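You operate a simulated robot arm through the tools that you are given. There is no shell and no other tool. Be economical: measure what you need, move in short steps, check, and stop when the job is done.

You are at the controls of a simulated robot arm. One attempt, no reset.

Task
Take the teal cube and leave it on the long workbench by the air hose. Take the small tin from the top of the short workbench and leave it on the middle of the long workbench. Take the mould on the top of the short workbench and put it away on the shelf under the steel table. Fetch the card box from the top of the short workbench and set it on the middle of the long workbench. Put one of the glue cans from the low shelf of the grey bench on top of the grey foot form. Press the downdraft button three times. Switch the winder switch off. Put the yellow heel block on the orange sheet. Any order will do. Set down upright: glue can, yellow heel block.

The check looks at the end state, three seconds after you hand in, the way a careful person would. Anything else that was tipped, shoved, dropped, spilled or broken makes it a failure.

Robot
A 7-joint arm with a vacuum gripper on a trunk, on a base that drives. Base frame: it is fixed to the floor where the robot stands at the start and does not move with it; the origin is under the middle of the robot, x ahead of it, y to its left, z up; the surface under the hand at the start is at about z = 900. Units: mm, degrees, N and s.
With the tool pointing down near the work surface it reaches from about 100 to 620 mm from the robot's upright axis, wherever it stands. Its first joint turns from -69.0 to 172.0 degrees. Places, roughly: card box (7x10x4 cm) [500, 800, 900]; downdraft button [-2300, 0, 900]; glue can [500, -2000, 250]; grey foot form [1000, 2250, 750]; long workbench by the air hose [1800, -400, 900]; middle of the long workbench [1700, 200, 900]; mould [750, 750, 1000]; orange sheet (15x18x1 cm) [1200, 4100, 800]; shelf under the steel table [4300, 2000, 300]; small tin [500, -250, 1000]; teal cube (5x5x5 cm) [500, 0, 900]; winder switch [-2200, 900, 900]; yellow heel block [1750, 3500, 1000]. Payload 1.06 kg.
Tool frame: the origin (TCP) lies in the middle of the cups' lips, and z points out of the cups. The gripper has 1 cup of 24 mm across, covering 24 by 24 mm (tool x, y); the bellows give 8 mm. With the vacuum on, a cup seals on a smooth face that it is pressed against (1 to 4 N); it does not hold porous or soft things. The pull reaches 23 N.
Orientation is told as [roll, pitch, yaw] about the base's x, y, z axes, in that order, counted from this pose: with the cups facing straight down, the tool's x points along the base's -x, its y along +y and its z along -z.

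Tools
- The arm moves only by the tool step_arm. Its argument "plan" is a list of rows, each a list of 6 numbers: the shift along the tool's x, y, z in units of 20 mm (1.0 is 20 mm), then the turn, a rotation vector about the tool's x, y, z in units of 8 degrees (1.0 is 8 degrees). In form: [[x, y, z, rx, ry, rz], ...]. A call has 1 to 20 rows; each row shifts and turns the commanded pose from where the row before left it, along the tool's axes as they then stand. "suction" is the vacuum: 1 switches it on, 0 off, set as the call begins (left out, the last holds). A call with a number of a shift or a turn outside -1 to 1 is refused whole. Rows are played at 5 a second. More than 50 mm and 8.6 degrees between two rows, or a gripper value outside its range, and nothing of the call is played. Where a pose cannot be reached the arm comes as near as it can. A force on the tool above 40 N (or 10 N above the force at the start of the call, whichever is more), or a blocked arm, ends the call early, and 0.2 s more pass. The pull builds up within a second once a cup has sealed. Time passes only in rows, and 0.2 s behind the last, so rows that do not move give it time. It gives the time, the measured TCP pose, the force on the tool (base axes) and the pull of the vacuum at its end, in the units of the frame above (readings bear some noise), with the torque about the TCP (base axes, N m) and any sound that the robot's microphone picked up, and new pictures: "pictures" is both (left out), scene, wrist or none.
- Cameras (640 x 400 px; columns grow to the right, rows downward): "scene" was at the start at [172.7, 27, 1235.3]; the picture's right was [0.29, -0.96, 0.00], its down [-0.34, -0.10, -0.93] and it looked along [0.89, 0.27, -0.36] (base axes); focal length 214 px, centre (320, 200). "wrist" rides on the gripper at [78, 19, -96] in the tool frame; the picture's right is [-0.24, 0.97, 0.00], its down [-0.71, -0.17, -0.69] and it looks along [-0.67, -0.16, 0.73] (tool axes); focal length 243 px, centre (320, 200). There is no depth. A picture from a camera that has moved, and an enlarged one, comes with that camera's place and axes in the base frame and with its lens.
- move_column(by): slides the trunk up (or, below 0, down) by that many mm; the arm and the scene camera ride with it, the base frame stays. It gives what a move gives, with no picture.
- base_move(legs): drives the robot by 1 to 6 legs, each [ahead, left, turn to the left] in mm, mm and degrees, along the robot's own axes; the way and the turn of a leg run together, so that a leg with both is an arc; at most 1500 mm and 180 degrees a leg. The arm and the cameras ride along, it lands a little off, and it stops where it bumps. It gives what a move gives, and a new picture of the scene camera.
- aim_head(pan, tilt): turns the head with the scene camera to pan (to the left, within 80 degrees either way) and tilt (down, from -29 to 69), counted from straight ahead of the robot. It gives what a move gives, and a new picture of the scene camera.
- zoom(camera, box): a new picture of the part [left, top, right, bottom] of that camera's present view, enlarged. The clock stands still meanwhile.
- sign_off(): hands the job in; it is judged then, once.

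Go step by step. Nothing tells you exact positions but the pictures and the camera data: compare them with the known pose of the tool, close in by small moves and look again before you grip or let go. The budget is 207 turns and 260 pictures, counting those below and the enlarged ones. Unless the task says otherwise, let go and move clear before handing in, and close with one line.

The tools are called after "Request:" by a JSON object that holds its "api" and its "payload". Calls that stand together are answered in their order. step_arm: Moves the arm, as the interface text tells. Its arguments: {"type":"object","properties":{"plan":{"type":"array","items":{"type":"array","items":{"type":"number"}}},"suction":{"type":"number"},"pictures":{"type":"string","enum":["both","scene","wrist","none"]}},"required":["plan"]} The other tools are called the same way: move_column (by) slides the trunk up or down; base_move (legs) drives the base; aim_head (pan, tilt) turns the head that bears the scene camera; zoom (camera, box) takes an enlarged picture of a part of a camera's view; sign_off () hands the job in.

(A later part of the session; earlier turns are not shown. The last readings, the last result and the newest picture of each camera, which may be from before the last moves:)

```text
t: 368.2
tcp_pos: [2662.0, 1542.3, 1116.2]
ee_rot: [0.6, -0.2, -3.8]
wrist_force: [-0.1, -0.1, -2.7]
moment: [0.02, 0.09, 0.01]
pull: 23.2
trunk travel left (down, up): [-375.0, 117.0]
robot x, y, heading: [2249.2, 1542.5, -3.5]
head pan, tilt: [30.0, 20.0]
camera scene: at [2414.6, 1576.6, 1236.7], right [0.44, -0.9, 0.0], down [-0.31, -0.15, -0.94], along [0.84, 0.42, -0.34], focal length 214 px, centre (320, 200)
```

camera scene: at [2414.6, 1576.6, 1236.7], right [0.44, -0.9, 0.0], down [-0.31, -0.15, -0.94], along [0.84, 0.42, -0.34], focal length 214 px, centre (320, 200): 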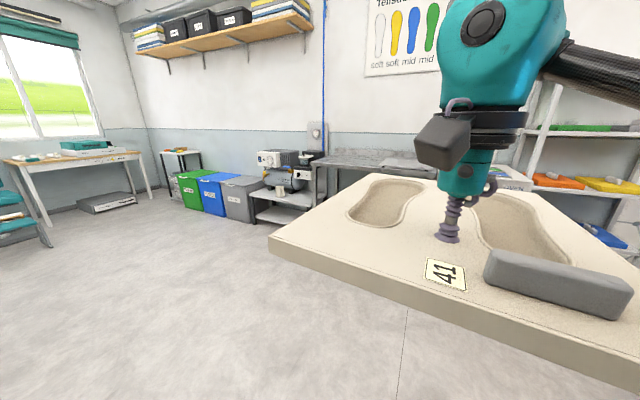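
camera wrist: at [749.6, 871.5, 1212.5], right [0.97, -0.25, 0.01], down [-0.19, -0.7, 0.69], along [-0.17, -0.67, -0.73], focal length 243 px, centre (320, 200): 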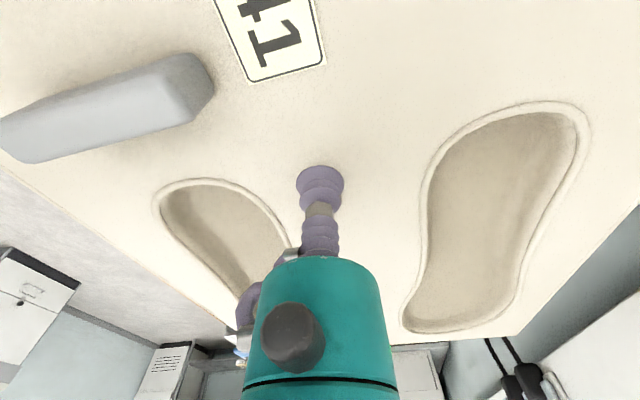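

The steel table is behind the plate, centred near y=2000 with its front at about x≈4100. I'll line up and approach.

Request:
{"api": "base_move", "payload": {"legs": [[0, 0, 3.6], [600, 460, 0]]}}

Request:
{"api": "aim_head", "payload": {"pan": 0, "tilt": 0}}

```text
t: 373.3
tcp_pos: [3252.3, 2046.3, 1116.5]
ee_rot: [0.5, -0.2, 0.2]
wrist_force: [-0.4, -0.2, -3.6]
moment: [0.03, 0.11, 0.01]
pull: 23.7
trunk travel left (down, up): [-375.0, 117.0]
robot x, y, heading: [2836.6, 2010.1, 0.3]
head pan, tilt: [30.0, 20.0]
camera scene: at [3002.8, 2061.0, 1236.6], right [0.51, -0.86, 0.0], down [-0.3, -0.17, -0.94], along [0.81, 0.47, -0.34], focal length 214 px, centre (320, 200)
```

scene: 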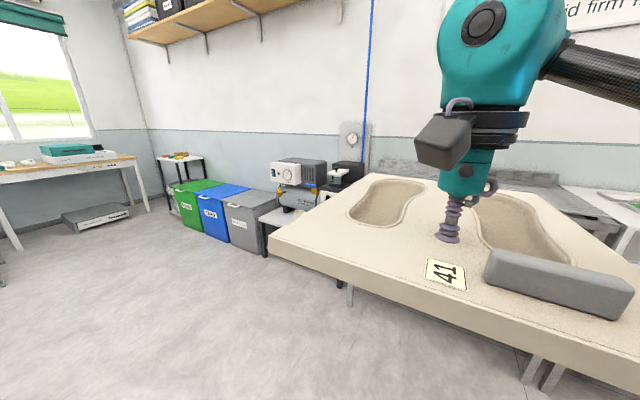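

```text
t: 374.3
tcp_pos: [3251.3, 2045.8, 1116.6]
ee_rot: [0.5, -0.2, 0.2]
wrist_force: [0.0, -0.1, -2.7]
moment: [0.03, 0.08, 0.0]
pull: 23.0
trunk travel left (down, up): [-375.0, 117.0]
robot x, y, heading: [2836.7, 2012.0, 0.5]
head pan, tilt: [0.0, 0.0]
camera scene: at [3012.3, 2014.4, 1268.9], right [0.01, -1.0, 0.0], down [0.0, 0.0, -1.0], along [1.0, 0.01, 0.0], focal length 214 px, centre (320, 200)
```

scene: 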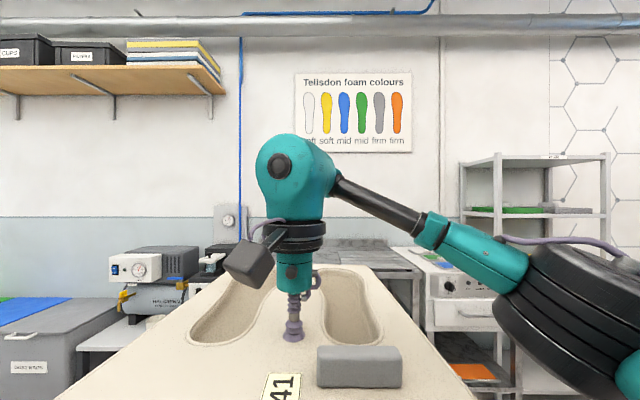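

The plate blocks my view, so I'll lower it to look over it at the table.

Request:
{"api": "step_arm", "payload": {"plan": [[0, 0, 1, 0, 0, 0], [0, 0, 1, 0, 0, 0], [0, 0, 1, 0, 0, 0], [0, 0, 1, 0, 0, 0], [0, 0, 1, 0, 0, 0], [0, 0, 1, 0, 0, 0], [0, 0, 1, 0, 0, 0], [0, 0, 1, 0, 0, 0], [0, 0, 1, 0, 0, 0], [0, 0, 1, 0, 0, 0], [0, 0, 1, 0, 0, 0], [0, 0, 1, 0, 0, 0], [0, 0, 1, 0, 0, 0], [0, 0, 1, 0, 0, 0], [0, 0, 1, 0, 0, 0], [0, 0, 1, 0, 0, 0], [0, 0, 1, 0, 0, 0], [0, 0, 1, 0, 0, 0]], "pictures": "none"}}

Request:
{"api": "aim_head", "payload": {"pan": 0, "tilt": 15}}

```text
t: 378.1
tcp_pos: [3253.1, 2048.7, 757.6]
ee_rot: [0.5, -0.3, 0.3]
wrist_force: [-0.4, -0.3, -3.2]
moment: [0.05, 0.1, 0.03]
pull: 23.2
trunk travel left (down, up): [-375.0, 117.0]
robot x, y, heading: [2838.3, 2011.1, 0.3]
head pan, tilt: [0.0, 0.0]
```

```text
t: 378.8
tcp_pos: [3251.5, 2048.1, 759.5]
ee_rot: [0.6, -0.2, 0.2]
wrist_force: [-0.2, -1.2, -2.4]
moment: [0.03, 0.1, -0.03]
pull: 22.7
trunk travel left (down, up): [-375.0, 117.0]
robot x, y, heading: [2839.4, 2016.0, 0.4]
head pan, tilt: [0.0, 15.0]
camera scene: at [3015.7, 2014.4, 1244.9], right [0.01, -1.0, 0.0], down [-0.26, 0.0, -0.97], along [0.97, 0.01, -0.26], focal length 214 px, centre (320, 200)
```

scene: 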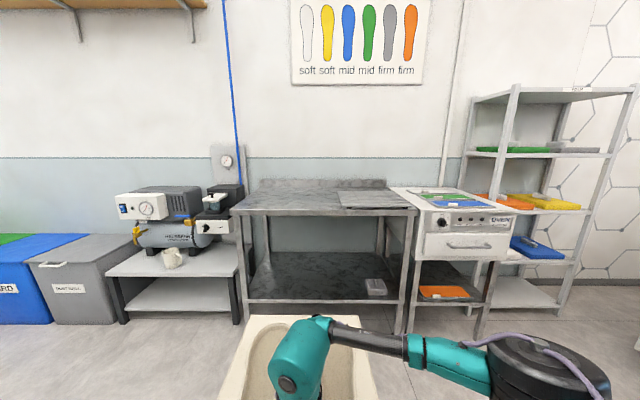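

I can now see the steel table: shelf at z≈250, front edge at x≈4180, spanning y≈1490–2490, with one item at its right front. I'll lower the column fully so the arm fits under the top, shift left and approach part way.

Request:
{"api": "move_column", "payload": {"by": -370}}

Request:
{"api": "base_move", "payload": {"legs": [[500, 60, -0.4]]}}

```text
t: 382.4
tcp_pos: [3252.3, 2049.3, 385.8]
ee_rot: [0.4, -0.3, 0.1]
wrist_force: [-0.1, -0.8, -2.7]
moment: [0.06, 0.09, -0.02]
pull: 22.9
trunk travel left (down, up): [-5.0, 487.0]
robot x, y, heading: [2837.1, 2014.9, 0.4]
head pan, tilt: [0.0, 15.0]
```

```text
t: 385.3
tcp_pos: [3745.6, 2099.7, 386.2]
ee_rot: [0.6, -0.2, -0.5]
wrist_force: [0.3, -0.1, -2.5]
moment: [0.06, 0.12, 0.0]
pull: 22.5
trunk travel left (down, up): [-5.0, 487.0]
robot x, y, heading: [3332.0, 2070.8, -0.3]
head pan, tilt: [0.0, 15.0]
camera scene: at [3613.4, 2068.8, 867.3], right [-0.01, -1.0, 0.0], down [-0.26, 0.0, -0.97], along [0.97, -0.01, -0.26], focal length 214 px, centre (320, 200)
```

scene: 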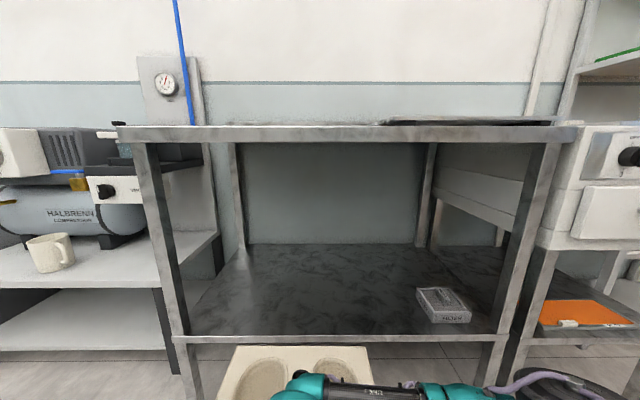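

The head now sits further forward at z≈867, so I must keep it away from the tabletop edge. I'll extend the arm to about 520 mm here, then drive in.

Request:
{"api": "step_arm", "payload": {"plan": [[-0.6, 0, 0, 0, 0, 0], [-0.6, 0, 0, 0, 0, 0], [-0.6, 0, 0, 0, 0, 0], [-0.6, 0, 0, 0, 0, 0], [-0.6, 0, 0, 0, 0, 0], [-0.6, 0, 0, 0, 0, 0], [-0.6, 0, 0, 0, 0, 0], [-0.6, 0, 0, 0, 0, 0], [-0.6, 0, 0, 0, 0, 0]]}}

Request:
{"api": "aim_head", "payload": {"pan": 0, "tilt": 35}}

```text
t: 387.3
tcp_pos: [3853.7, 2097.4, 386.2]
ee_rot: [0.5, -0.2, -0.6]
wrist_force: [-0.1, -0.4, -2.2]
moment: [0.07, 0.12, 0.0]
pull: 22.5
trunk travel left (down, up): [-5.0, 487.0]
robot x, y, heading: [3331.7, 2073.6, -0.3]
head pan, tilt: [0.0, 15.0]
camera scene: at [3613.4, 2068.8, 867.3], right [-0.01, -1.0, 0.0], down [-0.26, 0.0, -0.97], along [0.97, -0.01, -0.26], focal length 214 px, centre (320, 200)
camera wrist: at [3776.8, 2118.6, 482.8], right [0.25, 0.97, 0.01], down [0.7, -0.18, 0.69], along [0.67, -0.16, -0.73], focal length 243 px, centre (320, 200)
```

scene: 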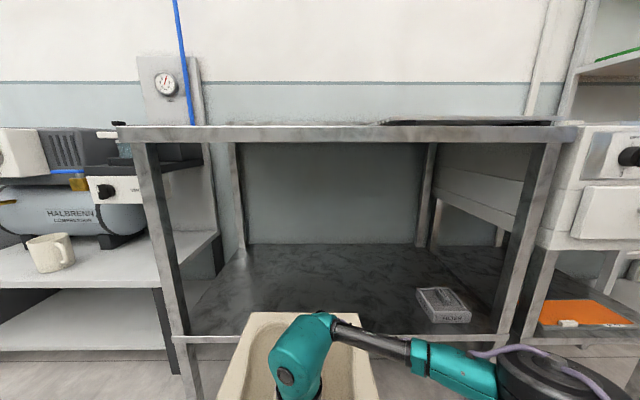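
wrist: 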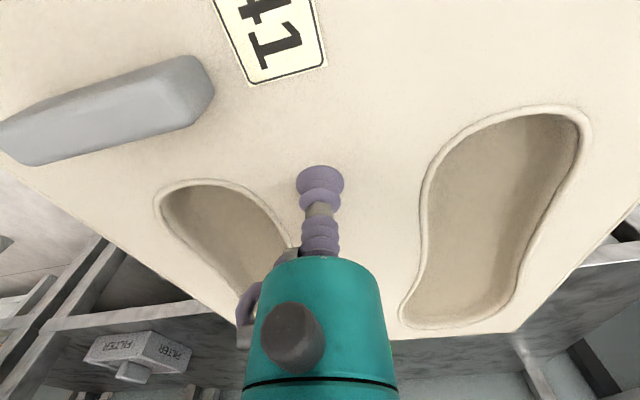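

```text
t: 388.2
tcp_pos: [3855.0, 2098.7, 387.3]
ee_rot: [0.5, -0.2, -0.6]
wrist_force: [-1.0, -0.2, -2.2]
moment: [0.02, 0.1, 0.01]
pull: 22.6
trunk travel left (down, up): [-5.0, 487.0]
robot x, y, heading: [3334.2, 2073.0, -0.5]
head pan, tilt: [0.0, 35.0]
camera scene: at [3608.1, 2068.8, 835.3], right [-0.01, -1.0, 0.0], down [-0.57, 0.0, -0.82], along [0.82, -0.01, -0.57], focal length 214 px, centre (320, 200)
```

scene: 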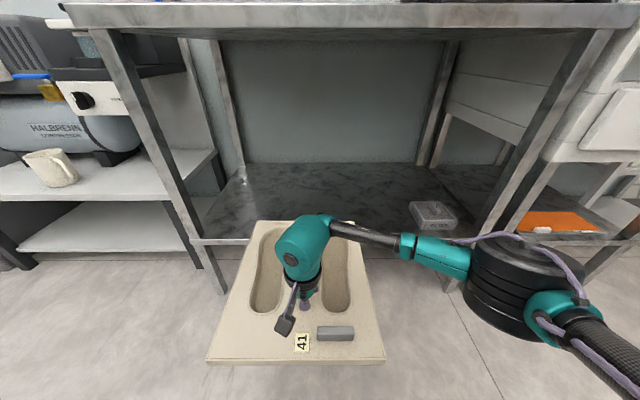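

The elbow drum will pass under the table to the right at y≈1720. I'll shift left 120 mm to keep it clear of the filter box, then drive in.

Request:
{"api": "base_move", "payload": {"legs": [[0, 120, 0.4], [300, 0, 0]]}}

```text
t: 391.5
tcp_pos: [4154.3, 2213.6, 386.2]
ee_rot: [0.5, -0.3, -0.9]
wrist_force: [0.7, -1.0, -2.2]
moment: [0.03, 0.13, -0.01]
pull: 22.8
trunk travel left (down, up): [-5.0, 487.0]
robot x, y, heading: [3631.8, 2187.5, -0.5]
head pan, tilt: [0.0, 35.0]
camera scene: at [3908.6, 2184.4, 835.3], right [-0.01, -1.0, 0.0], down [-0.57, 0.01, -0.82], along [0.82, -0.01, -0.57], focal length 214 px, centre (320, 200)
```

scene: 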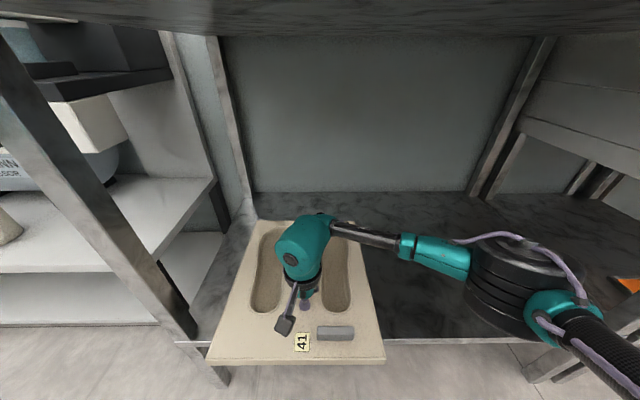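

The tabletop overhangs to about x≈4045, so the head limits my approach. I'll extend the arm a bit more, then turn the head sideways to gain room.

Request:
{"api": "step_arm", "payload": {"plan": [[-0.5, 0, 0, 0, 0, 0], [-0.5, 0, 0, 0, 0, 0], [-0.5, 0, 0, 0, 0, 0], [-0.5, 0, 0, 0, 0, 0], [-0.5, 0, 0, 0, 0, 0], [-0.5, 0, 0, 0, 0, 0], [-0.3, 0, 0, 0, 0, 0]], "pictures": "scene"}}

Request:
{"api": "aim_head", "payload": {"pan": 80, "tilt": 15}}

```text
t: 393.1
tcp_pos: [4220.4, 2213.8, 387.0]
ee_rot: [0.6, -0.2, -0.8]
wrist_force: [-0.6, 0.1, -2.4]
moment: [0.01, 0.14, 0.03]
pull: 22.8
trunk travel left (down, up): [-5.0, 487.0]
robot x, y, heading: [3634.4, 2185.9, -0.7]
head pan, tilt: [0.0, 35.0]
camera scene: at [3908.6, 2184.4, 835.3], right [-0.01, -1.0, 0.0], down [-0.57, 0.01, -0.82], along [0.82, -0.01, -0.57], focal length 214 px, centre (320, 200)
```

scene: 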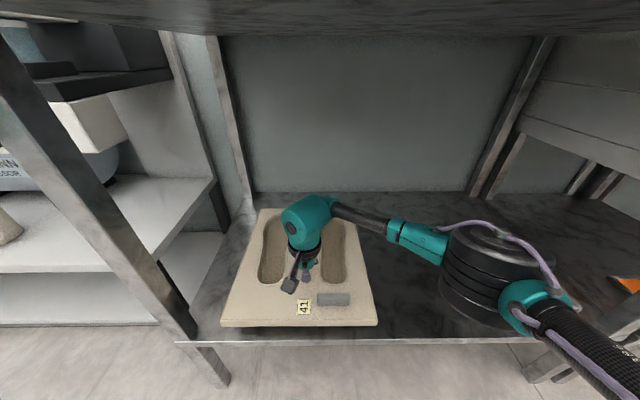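

```text
t: 394.6
tcp_pos: [4220.8, 2212.2, 386.7]
ee_rot: [0.5, -0.3, -0.8]
wrist_force: [1.2, 0.6, -2.8]
moment: [0.04, 0.11, -0.02]
pull: 23.0
trunk travel left (down, up): [-5.0, 487.0]
robot x, y, heading: [3633.0, 2185.4, -0.7]
head pan, tilt: [80.0, 15.0]
camera scene: at [3838.0, 2277.2, 867.2], right [0.98, -0.19, 0.0], down [-0.05, -0.25, -0.97], along [0.18, 0.95, -0.26], focal length 214 px, centre (320, 200)
```

scene: 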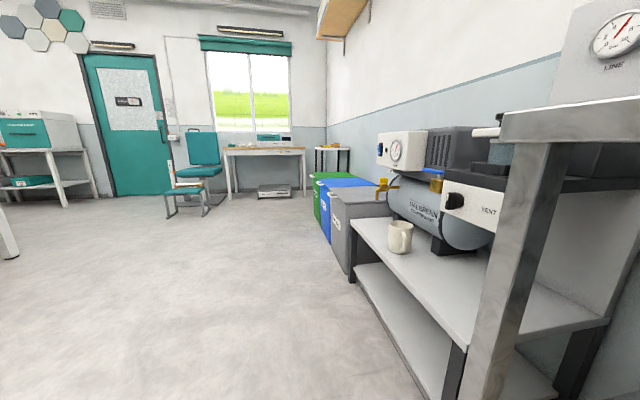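

With the head turned, the tabletop corner shows at x≈4115, so there's room. I'll advance 80 mm.

Request:
{"api": "base_move", "payload": {"legs": [[80, 0, 0.5]]}}

Request:
{"api": "aim_head", "payload": {"pan": 0, "tilt": 45}}

```text
t: 395.7
tcp_pos: [4299.7, 2217.7, 387.2]
ee_rot: [0.5, -0.2, -0.3]
wrist_force: [-1.0, -0.9, -2.4]
moment: [0.0, 0.11, -0.02]
pull: 23.2
trunk travel left (down, up): [-5.0, 487.0]
robot x, y, heading: [3707.8, 2189.9, -0.4]
head pan, tilt: [80.0, 15.0]
camera scene: at [3916.0, 2278.5, 867.3], right [0.98, -0.18, 0.0], down [-0.05, -0.25, -0.97], along [0.17, 0.95, -0.26], focal length 214 px, centre (320, 200)
```

scene: 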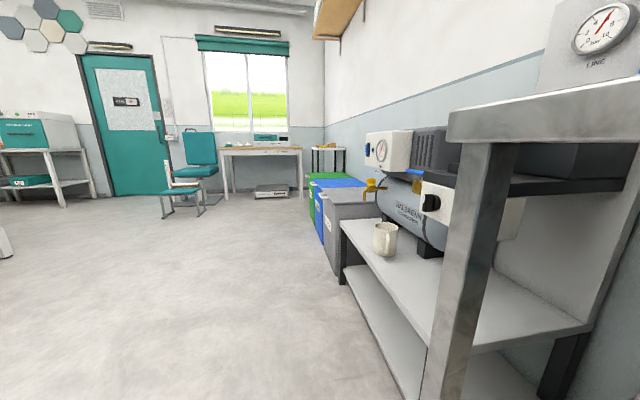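

```text
t: 397.2
tcp_pos: [4299.3, 2218.1, 387.4]
ee_rot: [0.4, -0.2, -0.3]
wrist_force: [0.1, -0.8, -1.8]
moment: [0.01, 0.09, -0.03]
pull: 23.1
trunk travel left (down, up): [-5.0, 487.0]
robot x, y, heading: [3712.9, 2188.3, -0.5]
head pan, tilt: [0.0, 45.0]
camera scene: at [3980.8, 2186.3, 820.5], right [0.0, -1.0, 0.0], down [-0.71, 0.0, -0.71], along [0.71, 0.0, -0.71], focal length 214 px, centre (320, 200)
```

scene: 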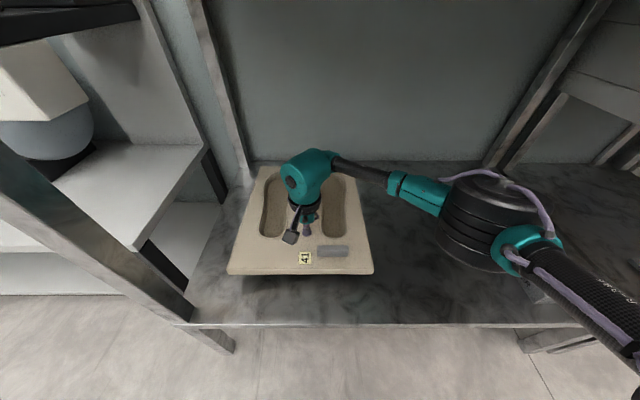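

The mould is fully over the shelf. I'll lower it.

Request:
{"api": "step_arm", "payload": {"plan": [[0, 0, 0.7, 0, 0, 0], [0, 0, 0.7, 0, 0, 0], [0, 0, 0.7, 0, 0, 0], [0, 0, 0.7, 0, 0, 0], [0, 0, 0.6, 0, 0, 0], [0, 0, 0.3, 0, 0, 0], [0, 0, 0.2, 0, 0, 0]], "pictures": "both"}}

```text
t: 398.3
tcp_pos: [4300.7, 2220.2, 337.3]
ee_rot: [0.9, -0.3, -0.4]
wrist_force: [-3.0, -1.7, 12.9]
moment: [-0.06, -0.1, -0.1]
pull: 22.8
trunk travel left (down, up): [-5.0, 487.0]
robot x, y, heading: [3707.8, 2189.3, -0.5]
head pan, tilt: [0.0, 45.0]
stopped in row 5: the force on the tool passed its limit at 48 N (the readings are from after the stop); the commanded pose is now the measured one
camera scene: at [3979.8, 2185.9, 820.8], right [0.0, -1.0, 0.0], down [-0.71, 0.0, -0.71], along [0.71, 0.0, -0.71], focal length 214 px, centre (320, 200)
camera wrist: at [4222.4, 2237.8, 434.4], right [0.24, 0.97, 0.02], down [0.7, -0.19, 0.69], along [0.67, -0.15, -0.73], focal length 243 px, centre (320, 200)
```

scene: 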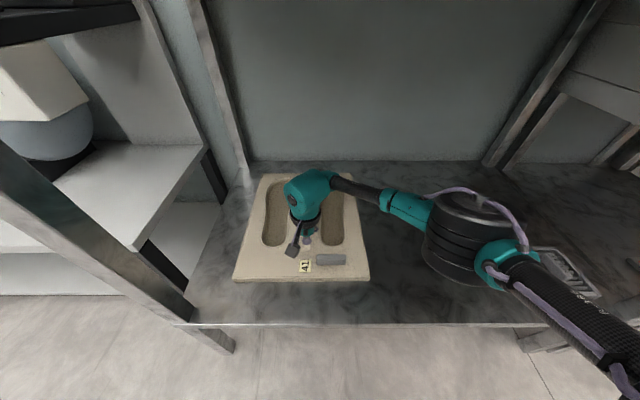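
wrist: 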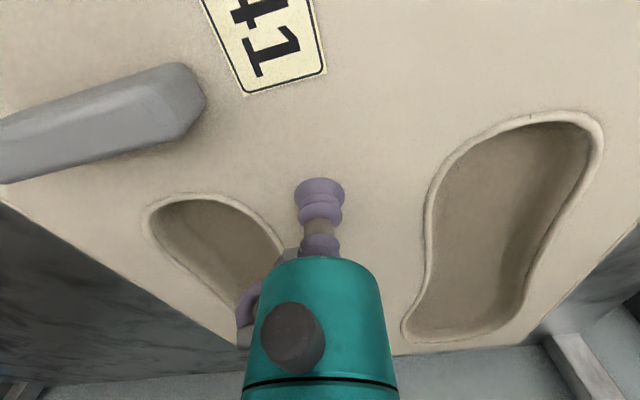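

It's resting on the shelf, whose surface is at about z=305. I'll release and rise a little.

Request:
{"api": "step_arm", "payload": {"plan": [[0, 0, -0.1, 0, 0, 0], [0, 0, 0, 0, 0, 0], [0, 0, 0, 0, 0, 0], [0, 0, 0, 0, 0, 0], [0, 0, -0.4, 0, 0, 0], [0, 0, -0.6, 0, 0, 0], [0, 0, -0.8, 0, 0, 0]], "suction": 0, "pictures": "both"}}

```text
t: 399.9
tcp_pos: [4300.1, 2217.7, 372.9]
ee_rot: [0.8, -0.2, -0.4]
wrist_force: [0.2, -0.1, -0.4]
moment: [-0.02, -0.04, 0.01]
pull: 0.0
trunk travel left (down, up): [-5.0, 487.0]
robot x, y, heading: [3709.3, 2187.7, -0.1]
head pan, tilt: [0.0, 45.0]
camera scene: at [3980.6, 2186.0, 820.5], right [0.0, -1.0, 0.0], down [-0.71, 0.0, -0.71], along [0.71, 0.0, -0.71], focal length 214 px, centre (320, 200)
camera wrist: at [4221.8, 2236.1, 470.0], right [0.24, 0.97, 0.01], down [0.7, -0.19, 0.69], along [0.67, -0.16, -0.73], focal length 243 px, centre (320, 200)
```

scene: 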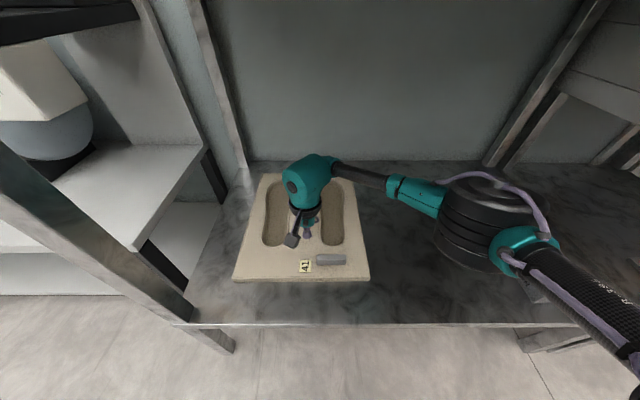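
wrist: 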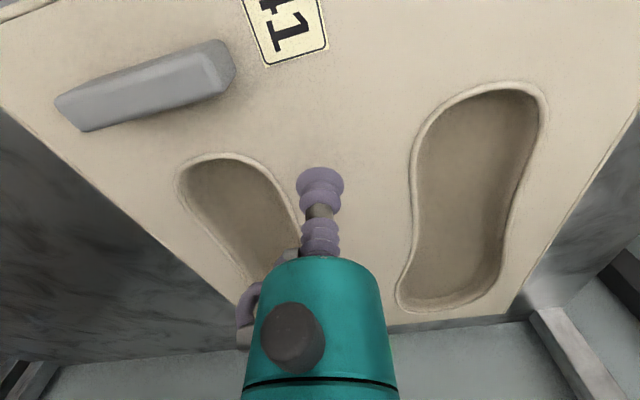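

The mould is put away. I'll back straight out, raise the column and fold the arm.

Request:
{"api": "base_move", "payload": {"legs": [[-750, 0, 0]]}}

Request:
{"api": "move_column", "payload": {"by": 370}}

Request:
{"api": "step_arm", "payload": {"plan": [[0.8, 0, -1, 0, 0, 0], [0.8, 0, -1, 0, 0, 0], [0.8, 0, -1, 0, 0, 0], [0.8, 0, -1, 0, 0, 0], [0.8, 0, -1, 0, 0, 0], [0.8, 0, -1, 0, 0, 0], [0.8, 0.3, -1, 0, 0, 0], [0.8, 0.3, -1, 0, 0, 0], [0.8, 0.3, -1, 0, 0, 0], [0.8, 0.3, -1, 0, 0, 0], [0.8, 0.3, -1, 0, 0, 0], [0.8, 0.3, -1, 0, 0, 0], [0.8, 0.3, -1, 0, 0, 0], [0.8, 0.3, -1, 0, 0, 0], [0.8, 0.3, -1, 0, 0, 0], [0.8, 0.3, -1, 0, 0, 0], [0.8, 0.3, -1, 0, 0, 0], [0.8, 0.3, -1, 0, 0, 0], [0.8, 0.3, -1, 0, 0, 0], [0.8, 0.3, -1, 0, 0, 0]], "pictures": "none"}}

Request:
{"api": "base_move", "payload": {"legs": [[0, 0, 90], [0, 0, 80]]}}

Request:
{"api": "aim_head", "payload": {"pan": -40, "tilt": 10}}

```text
t: 403.9
tcp_pos: [3545.5, 2223.0, 373.8]
ee_rot: [0.9, -0.3, 0.5]
wrist_force: [-0.1, -0.2, -0.6]
moment: [-0.01, 0.03, 0.0]
pull: 0.0
trunk travel left (down, up): [-5.0, 487.0]
robot x, y, heading: [2959.0, 2180.4, 0.6]
head pan, tilt: [0.0, 45.0]
camera scene: at [3227.4, 2187.4, 820.5], right [0.01, -1.0, 0.0], down [-0.71, -0.01, -0.71], along [0.71, 0.01, -0.71], focal length 214 px, centre (320, 200)
```

scene: 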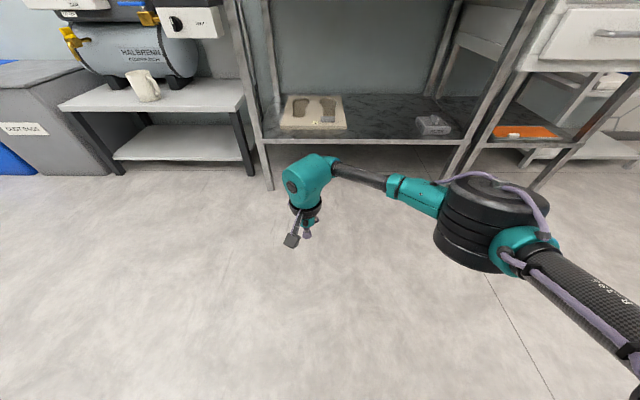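

```text
t: 407.5
tcp_pos: [3559.8, 2223.8, 781.7]
ee_rot: [0.7, -4.3, 0.3]
wrist_force: [0.0, 0.2, 0.8]
moment: [0.02, 0.02, -0.03]
pull: 0.0
trunk travel left (down, up): [-375.0, 117.0]
robot x, y, heading: [2956.8, 2185.8, 0.7]
head pan, tilt: [0.0, 45.0]
```

```text
t: 411.7
tcp_pos: [3211.5, 2295.7, 1157.6]
ee_rot: [0.9, -4.4, 0.5]
wrist_force: [0.5, -0.5, 0.9]
moment: [0.0, -0.02, 0.02]
pull: 0.0
trunk travel left (down, up): [-375.0, 117.0]
robot x, y, heading: [2955.4, 2185.8, 0.5]
head pan, tilt: [0.0, 45.0]
```

```text
t: 419.3
tcp_pos: [2685.4, 2126.9, 1157.5]
ee_rot: [0.7, -4.4, 168.7]
wrist_force: [0.2, 0.7, 0.3]
moment: [-0.01, -0.01, 0.0]
pull: 0.1
trunk travel left (down, up): [-375.0, 117.0]
robot x, y, heading: [2957.6, 2184.7, 168.9]
head pan, tilt: [0.0, 45.0]
camera scene: at [2796.4, 2217.0, 1198.0], right [0.2, 0.98, 0.0], down [0.69, -0.14, -0.71], along [-0.69, 0.14, -0.71], focal length 214 px, centre (320, 200)
```

scene: 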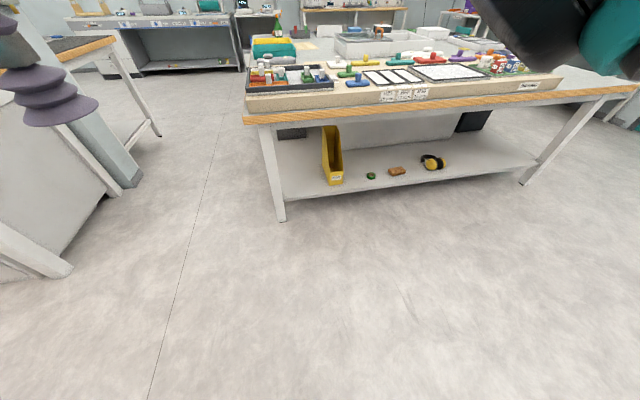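

```text
t: 420.4
tcp_pos: [2684.6, 2128.0, 1157.3]
ee_rot: [0.9, -4.3, 168.6]
wrist_force: [-0.2, 0.1, 0.4]
moment: [0.0, 0.0, -0.03]
pull: 0.0
trunk travel left (down, up): [-375.0, 117.0]
robot x, y, heading: [2961.8, 2186.3, 168.6]
head pan, tilt: [-40.0, 10.0]
camera scene: at [2817.9, 2273.6, 1252.9], right [0.78, 0.63, 0.0], down [0.11, -0.14, -0.98], along [-0.62, 0.77, -0.17], focal length 214 px, centre (320, 200)
```

scene: 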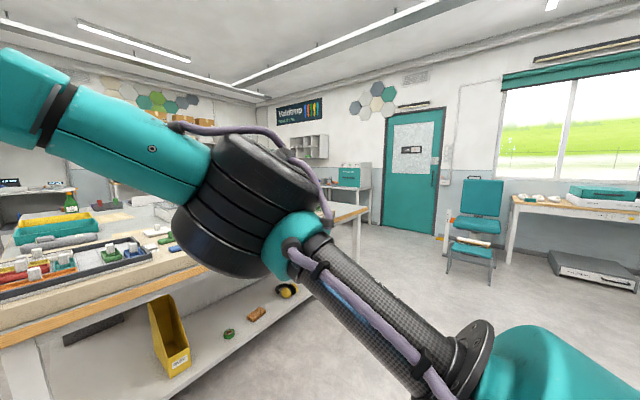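

The middle table runs to about y≈4150 with its right end at x≈1880, so the yellow heel block should be on it near y≈3500. I'll level the tool and drive there, facing -x.

Request:
{"api": "step_arm", "payload": {"plan": [[0, 0, 0, 0, 0.55, 0], [0, 0, 0, 0, 0, 0]], "pictures": "none"}}

Request:
{"api": "base_move", "payload": {"legs": [[0, 0, 11.2], [0, -1250, 0], [300, 0, 0]]}}

Request:
{"api": "aim_head", "payload": {"pan": 0, "tilt": 25}}

```text
t: 421.0
tcp_pos: [2685.4, 2128.4, 1157.3]
ee_rot: [0.8, 0.2, 168.6]
wrist_force: [-0.1, -0.1, -0.7]
moment: [0.02, 0.0, 0.0]
pull: 0.1
trunk travel left (down, up): [-375.0, 117.0]
robot x, y, heading: [2956.1, 2183.5, 168.8]
head pan, tilt: [-40.0, 10.0]
```

```text
t: 434.6
tcp_pos: [2415.8, 3338.1, 1156.6]
ee_rot: [0.8, 0.1, 178.8]
wrist_force: [0.1, 0.0, 0.4]
moment: [0.01, 0.0, -0.04]
pull: 0.1
trunk travel left (down, up): [-375.0, 117.0]
robot x, y, heading: [2670.0, 3442.2, 178.9]
head pan, tilt: [-40.0, 10.0]
camera scene: at [2519.6, 3505.5, 1252.9], right [0.66, 0.75, 0.0], down [0.13, -0.11, -0.98], along [-0.74, 0.65, -0.17], focal length 214 px, centre (320, 200)
```

scene: 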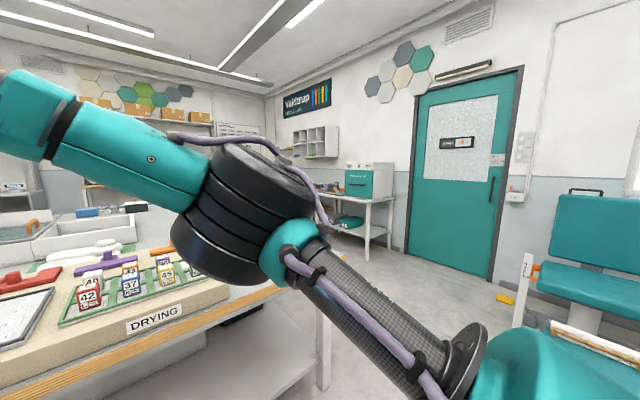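

```text
t: 435.6
tcp_pos: [2415.5, 3337.3, 1158.6]
ee_rot: [0.9, 0.0, 178.8]
wrist_force: [-0.1, -0.6, -0.7]
moment: [-0.04, -0.01, 0.04]
pull: 0.1
trunk travel left (down, up): [-375.0, 117.0]
robot x, y, heading: [2672.9, 3442.0, 179.0]
head pan, tilt: [0.0, 25.0]
camera scene: at [2498.0, 3446.2, 1228.6], right [0.02, 1.0, 0.0], down [0.42, -0.01, -0.91], along [-0.91, 0.02, -0.42], focal length 214 px, centre (320, 200)
```

scene: 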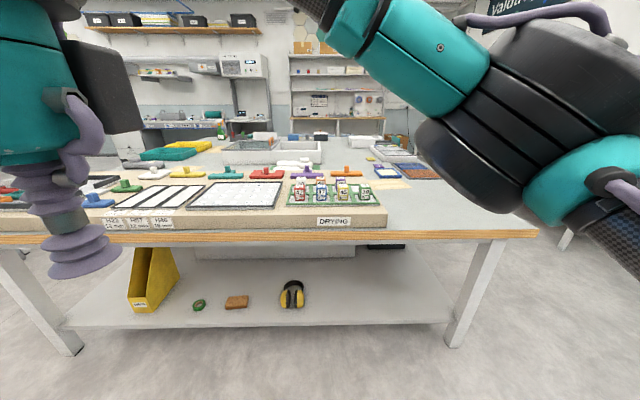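

Request:
{"api": "zoom", "payload": {"camera": "scene", "box": [80, 110, 320, 250]}}

Request:
{"api": "zoom", "payload": {"camera": "scene", "box": [270, 110, 510, 250]}}

```text
2.67 times, centred on (200, 180) of scene
camera zoom: at [2498.0, 3446.2, 1228.6], right [0.02, 1.0, 0.0], down [0.42, -0.01, -0.91], along [-0.91, 0.02, -0.42], focal length 572 px, centre (640, 253)
```

zoom: 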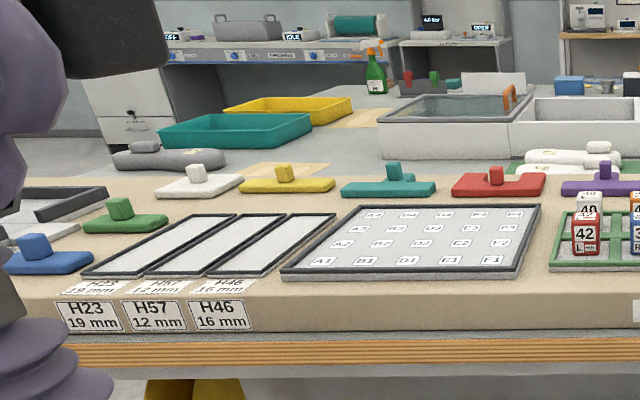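

```text
2.67 times, centred on (390, 180) of scene
camera zoom: at [2498.0, 3446.2, 1228.6], right [0.02, 1.0, 0.0], down [0.42, -0.01, -0.91], along [-0.91, 0.02, -0.42], focal length 572 px, centre (133, 253)
```

zoom: 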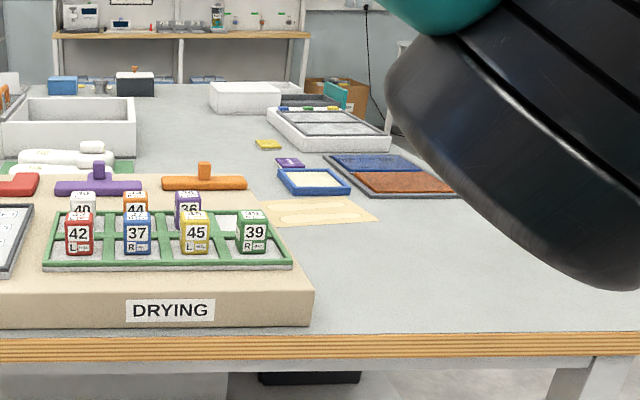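

The yellow block "45" stands in the green drying tray at about [1690, 3555], and the orange sheet is at about [1160, 4145]. I'll drive closer.

Request:
{"api": "base_move", "payload": {"legs": [[515, 0, 1]]}}

Request:
{"api": "aim_head", "payload": {"pan": -5, "tilt": 35}}

```text
t: 438.7
tcp_pos: [1897.3, 3344.8, 1158.4]
ee_rot: [0.8, 0.0, 179.1]
wrist_force: [-0.2, 0.1, 0.9]
moment: [0.0, 0.0, -0.01]
pull: 0.0
trunk travel left (down, up): [-375.0, 117.0]
robot x, y, heading: [2156.0, 3449.0, 179.2]
head pan, tilt: [0.0, 25.0]
camera scene: at [1979.0, 3454.1, 1228.5], right [0.01, 1.0, 0.0], down [0.42, -0.01, -0.91], along [-0.91, 0.01, -0.42], focal length 214 px, centre (320, 200)
```

scene: 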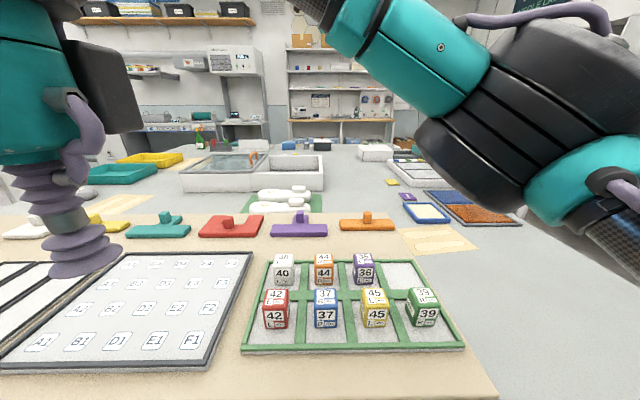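

```text
t: 439.4
tcp_pos: [1897.9, 3344.8, 1157.6]
ee_rot: [0.7, -0.1, 179.1]
wrist_force: [0.2, 0.1, -0.1]
moment: [0.0, -0.04, 0.0]
pull: 0.1
trunk travel left (down, up): [-375.0, 117.0]
robot x, y, heading: [2156.7, 3451.4, 179.5]
head pan, tilt: [-5.0, 35.0]
camera scene: at [1983.9, 3461.7, 1212.9], right [0.1, 0.99, 0.0], down [0.57, -0.06, -0.82], along [-0.82, 0.08, -0.57], focal length 214 px, centre (320, 200)
```

scene: 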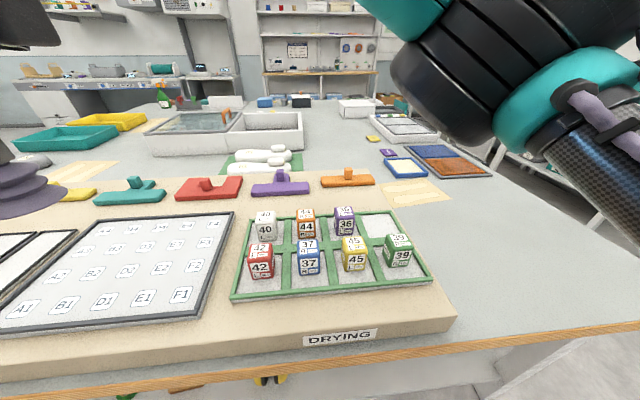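

I'll move above the "45" block.

Request:
{"api": "step_arm", "payload": {"plan": [[-0.9, -0.94, 0.5, 0, 0, 0], [-0.9, -0.94, 0.5, 0, 0, 0], [-0.9, -0.94, 0.5, 0, 0, 0], [-0.9, -0.94, 0.5, 0, 0, 0], [-0.9, -0.94, 0.5, 0, 0, 0], [-0.9, -0.94, 0.5, 0, 0, 0], [-0.9, -0.94, 0.6, 0, 0, 0], [-0.9, -0.94, 0.6, 0, 0, 0], [-0.9, -0.94, 0.7, 0, 0, 0], [-0.9, -0.94, 0.7, 0, 0, 0], [-0.9, -0.94, 0.8, 0, 0, 0]], "pictures": "both"}}

```text
t: 441.8
tcp_pos: [1701.1, 3554.2, 1025.4]
ee_rot: [0.7, 0.1, 179.1]
wrist_force: [-0.3, -0.4, 0.5]
moment: [-0.03, -0.03, -0.02]
pull: 0.1
trunk travel left (down, up): [-375.0, 117.0]
robot x, y, heading: [2155.0, 3449.2, 179.1]
head pan, tilt: [-5.0, 35.0]
camera scene: at [1983.8, 3461.9, 1212.8], right [0.1, 0.99, 0.0], down [0.57, -0.06, -0.82], along [-0.81, 0.08, -0.57], focal length 214 px, centre (320, 200)
camera wrist: at [1779.6, 3537.0, 1123.0], right [-0.25, -0.97, 0.01], down [-0.71, 0.19, 0.68], along [-0.66, 0.16, -0.73], focal length 243 px, centre (320, 200)
```

scene: 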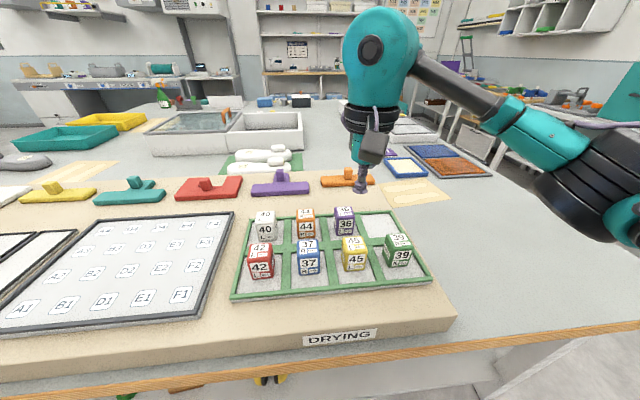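
wrist: 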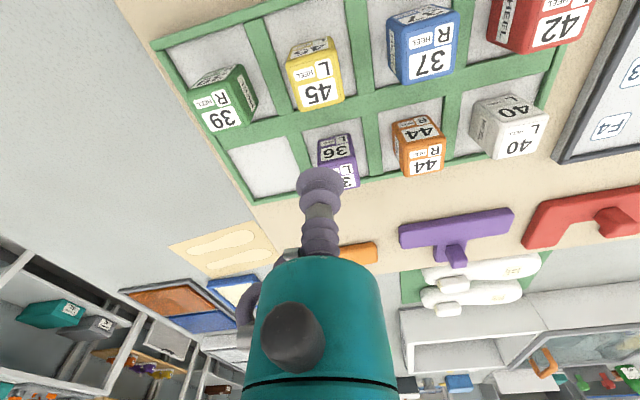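

Combining the two views, the block's top is at about [1722, 3550], z≈935. I'll close in.

Request:
{"api": "step_arm", "payload": {"plan": [[0.5, 0.1, 0.8, 0, 0, 0], [0.5, 0.1, 0.8, 0, 0, 0], [0, 0, 0.8, 0, 0, 0]], "suction": 1, "pictures": "both"}}

```text
t: 442.6
tcp_pos: [1724.1, 3551.3, 978.3]
ee_rot: [0.7, 0.0, 179.1]
wrist_force: [-0.1, 0.2, 0.4]
moment: [0.01, 0.03, 0.02]
pull: 0.0
trunk travel left (down, up): [-375.0, 117.0]
robot x, y, heading: [2156.7, 3451.2, 179.2]
head pan, tilt: [-5.0, 35.0]
camera scene: at [1983.8, 3461.7, 1212.8], right [0.1, 0.99, 0.0], down [0.57, -0.06, -0.82], along [-0.81, 0.08, -0.57], focal length 214 px, centre (320, 200)
camera wrist: at [1802.4, 3533.0, 1075.2], right [-0.25, -0.97, 0.01], down [-0.71, 0.19, 0.68], along [-0.66, 0.16, -0.73], focal length 243 px, centre (320, 200)
```

scene: 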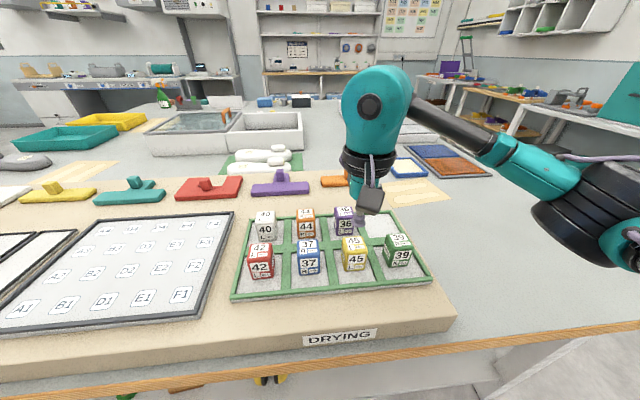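
wrist: 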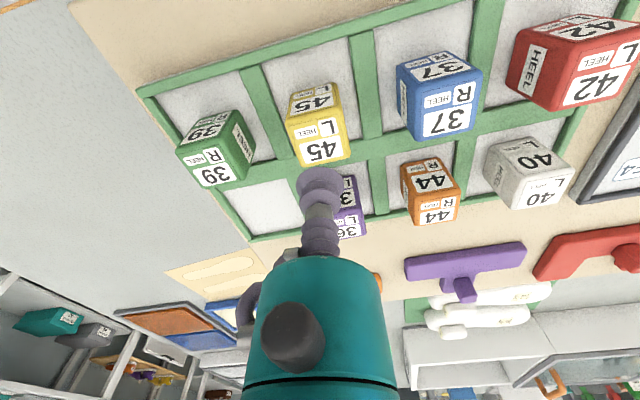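

Request:
{"api": "step_arm", "payload": {"plan": [[-0.2, 0, 0.8, 0, 0, 0], [0, 0, 0.8, 0, 0, 0], [0, 0, 0.4, 0, 0, 0]], "pictures": "wrist"}}

```text
t: 443.4
tcp_pos: [1718.5, 3550.6, 937.8]
ee_rot: [0.8, 0.0, 179.0]
wrist_force: [-0.2, -0.1, 0.1]
moment: [-0.03, 0.0, 0.01]
pull: 0.0
trunk travel left (down, up): [-375.0, 117.0]
robot x, y, heading: [2150.9, 3454.8, 179.1]
head pan, tilt: [-5.0, 35.0]
camera wrist: at [1796.8, 3531.5, 1034.0], right [-0.25, -0.97, 0.01], down [-0.71, 0.19, 0.68], along [-0.66, 0.16, -0.73], focal length 243 px, centre (320, 200)
```

wrist: 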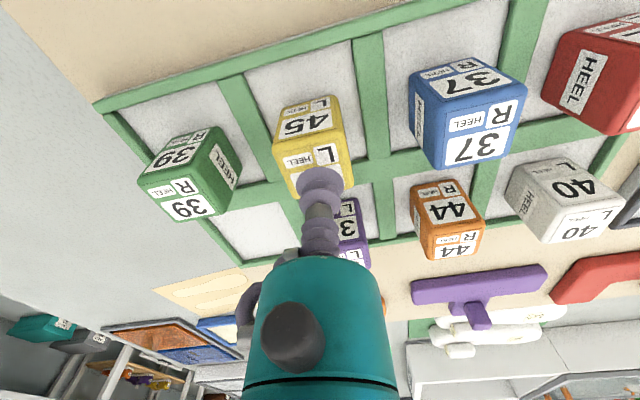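

It's aligned. I'll press down gently.

Request:
{"api": "step_arm", "payload": {"plan": [[0.1, 0, 0.3, 0, 0, 0], [0, 0, 0.2, 0, 0, 0], [0, 0, 0.15, 0, 0, 0], [0, 0, 0.15, 0, 0, 0], [0, 0, 0, 0, 0, 0], [0, 0, 0, 0, 0, 0]], "pictures": "none"}}

```text
t: 444.8
tcp_pos: [1720.3, 3549.4, 923.9]
ee_rot: [0.7, 0.0, 179.1]
wrist_force: [-1.0, -0.2, 0.1]
moment: [0.01, -0.01, -0.01]
pull: 22.7
trunk travel left (down, up): [-375.0, 117.0]
robot x, y, heading: [2155.1, 3451.6, 179.2]
head pan, tilt: [-5.0, 35.0]
```

Sealed. I'll lift the block straight out and draw it in.

Request:
{"api": "step_arm", "payload": {"plan": [[0, 0, -0.4, 0, 0, 0], [0, 0, -0.6, 0, 0, 0], [0, 0, -1, 0, 0, 0], [0, 0, -1, 0, 0, 0], [0, 0, -1, 0, 0, 0], [0, 0, -1, 0, 0, 0], [0, 0, -1, 0, 0, 0], [0, 0, -1, 0, 0, 0], [0.5, 0.5, -1, 0, 0, 0], [0.9, 0.9, -1, 0, 0, 0], [0.9, 0.9, -1, 0, 0, 0], [0.9, 0.9, -1, 0, 0, 0], [0.9, 0.9, -0.7, 0, 0, 0], [0.9, 0.9, 0, 0, 0, 0], [0.9, 0.9, 0, 0, 0, 0], [0.9, 0.9, 0, 0, 0, 0], [0.9, 0.9, 0, 0, 0, 0], [0.9, 0.9, 0, 0, 0, 0], [0.5, 0.9, 0, 0, 0, 0]], "pictures": "scene"}}

Request:
{"api": "base_move", "payload": {"legs": [[-250, 0, 0]]}}

Request:
{"api": "aim_head", "payload": {"pan": -70, "tilt": 15}}

```text
t: 448.8
tcp_pos: [1900.3, 3356.4, 1159.4]
ee_rot: [0.9, 0.0, 179.0]
wrist_force: [-0.8, -0.1, -0.6]
moment: [0.0, 0.02, 0.01]
pull: 22.7
trunk travel left (down, up): [-375.0, 117.0]
robot x, y, heading: [2155.2, 3448.2, 179.1]
head pan, tilt: [-5.0, 35.0]
camera scene: at [1983.9, 3461.4, 1212.9], right [0.1, 0.99, 0.0], down [0.57, -0.06, -0.82], along [-0.81, 0.08, -0.57], focal length 214 px, centre (320, 200)
```

scene: 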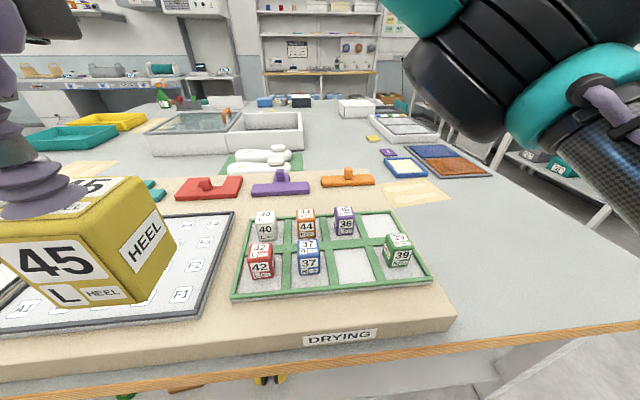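

```text
t: 450.6
tcp_pos: [2153.4, 3354.0, 1160.5]
ee_rot: [0.8, 0.1, 178.9]
wrist_force: [-0.3, -0.3, -1.3]
moment: [-0.01, 0.01, -0.03]
pull: 22.9
trunk travel left (down, up): [-375.0, 117.0]
robot x, y, heading: [2409.5, 3447.9, 178.9]
head pan, tilt: [-5.0, 35.0]
camera scene: at [2237.1, 3458.2, 1212.9], right [0.11, 0.99, 0.0], down [0.57, -0.06, -0.82], along [-0.81, 0.09, -0.57], focal length 214 px, centre (320, 200)
```

scene: 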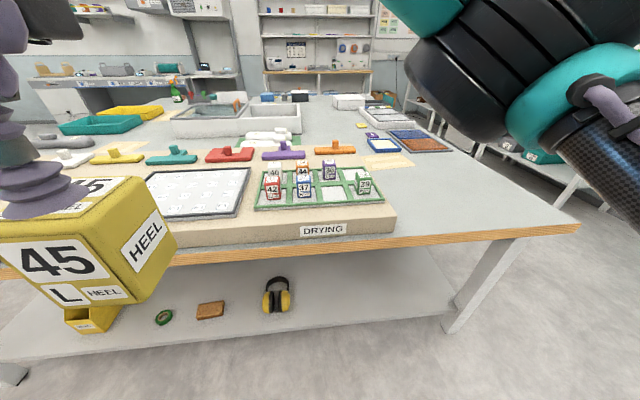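

```text
t: 452.0
tcp_pos: [2152.6, 3355.7, 1159.8]
ee_rot: [0.8, 0.0, 178.8]
wrist_force: [-0.4, -0.4, -1.7]
moment: [0.0, -0.01, -0.02]
pull: 22.7
trunk travel left (down, up): [-375.0, 117.0]
robot x, y, heading: [2403.7, 3447.5, 179.0]
head pan, tilt: [-70.0, 15.0]
camera scene: at [2293.7, 3537.2, 1244.8], right [0.95, 0.33, 0.0], down [0.08, -0.24, -0.97], along [-0.31, 0.91, -0.26], focal length 214 px, centre (320, 200)
```

scene: 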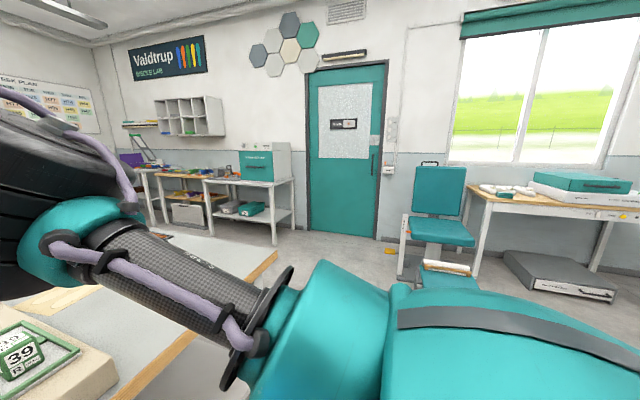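

There's a wide aisle beyond the table's far edge (y≈4240). I'll drive round and face -y towards the orange sheet.

Request:
{"api": "base_move", "payload": {"legs": [[0, -1290, 0.5], [1240, 0, 0.5], [0, 0, 90]]}}

Request:
{"api": "aim_head", "payload": {"pan": 0, "tilt": 35}}

```text
t: 473.3
tcp_pos: [1256.5, 4431.8, 1160.5]
ee_rot: [0.8, -0.1, -84.7]
wrist_force: [0.1, -0.1, -0.2]
moment: [0.02, 0.02, 0.02]
pull: 22.8
trunk travel left (down, up): [-375.0, 117.0]
robot x, y, heading: [1138.6, 4674.0, -84.7]
head pan, tilt: [-70.0, 15.0]
camera scene: at [1060.3, 4551.1, 1244.8], right [-0.43, 0.9, 0.0], down [0.23, 0.11, -0.97], along [-0.87, -0.42, -0.26], focal length 214 px, centre (320, 200)
```

scene: 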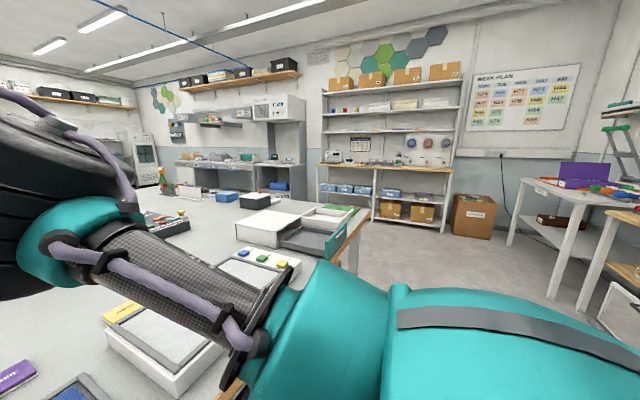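

```text
t: 474.7
tcp_pos: [1257.4, 4432.2, 1160.7]
ee_rot: [0.8, 0.1, -84.6]
wrist_force: [-0.5, -1.0, -0.4]
moment: [0.02, 0.01, 0.01]
pull: 22.6
trunk travel left (down, up): [-375.0, 117.0]
robot x, y, heading: [1136.9, 4676.4, -84.4]
head pan, tilt: [0.0, 35.0]
camera scene: at [1152.9, 4503.7, 1212.9], right [-1.0, -0.09, 0.0], down [-0.05, 0.57, -0.82], along [0.08, -0.82, -0.57], focal length 214 px, centre (320, 200)
```

scene: 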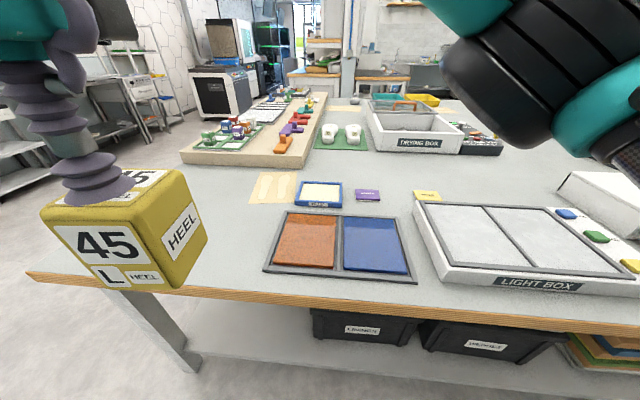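

The orange sheet is at about [1233, 4100]. I'll straighten up and move closer.

Request:
{"api": "base_move", "payload": {"legs": [[0, 0, -5.4], [150, 0, 0]]}}

```text
t: 476.6
tcp_pos: [1233.8, 4269.1, 1161.0]
ee_rot: [0.9, 0.0, -89.9]
wrist_force: [0.3, -0.7, -0.8]
moment: [0.01, 0.02, -0.01]
pull: 23.2
trunk travel left (down, up): [-375.0, 117.0]
robot x, y, heading: [1137.5, 4526.6, -90.0]
head pan, tilt: [0.0, 35.0]
camera scene: at [1137.0, 4349.9, 1212.7], right [-1.0, 0.0, 0.0], down [0.0, 0.57, -0.82], along [0.0, -0.82, -0.57], focal length 214 px, centre (320, 200)
```

scene: 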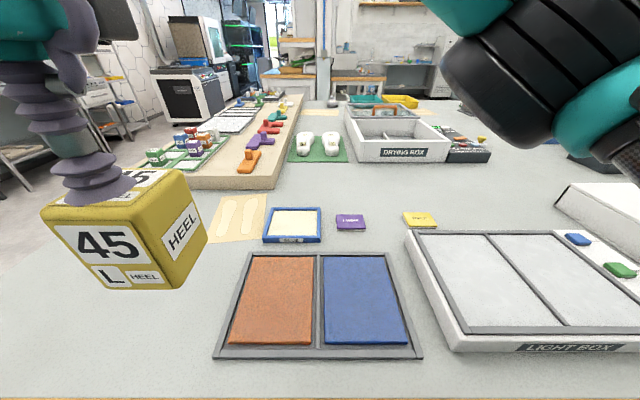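

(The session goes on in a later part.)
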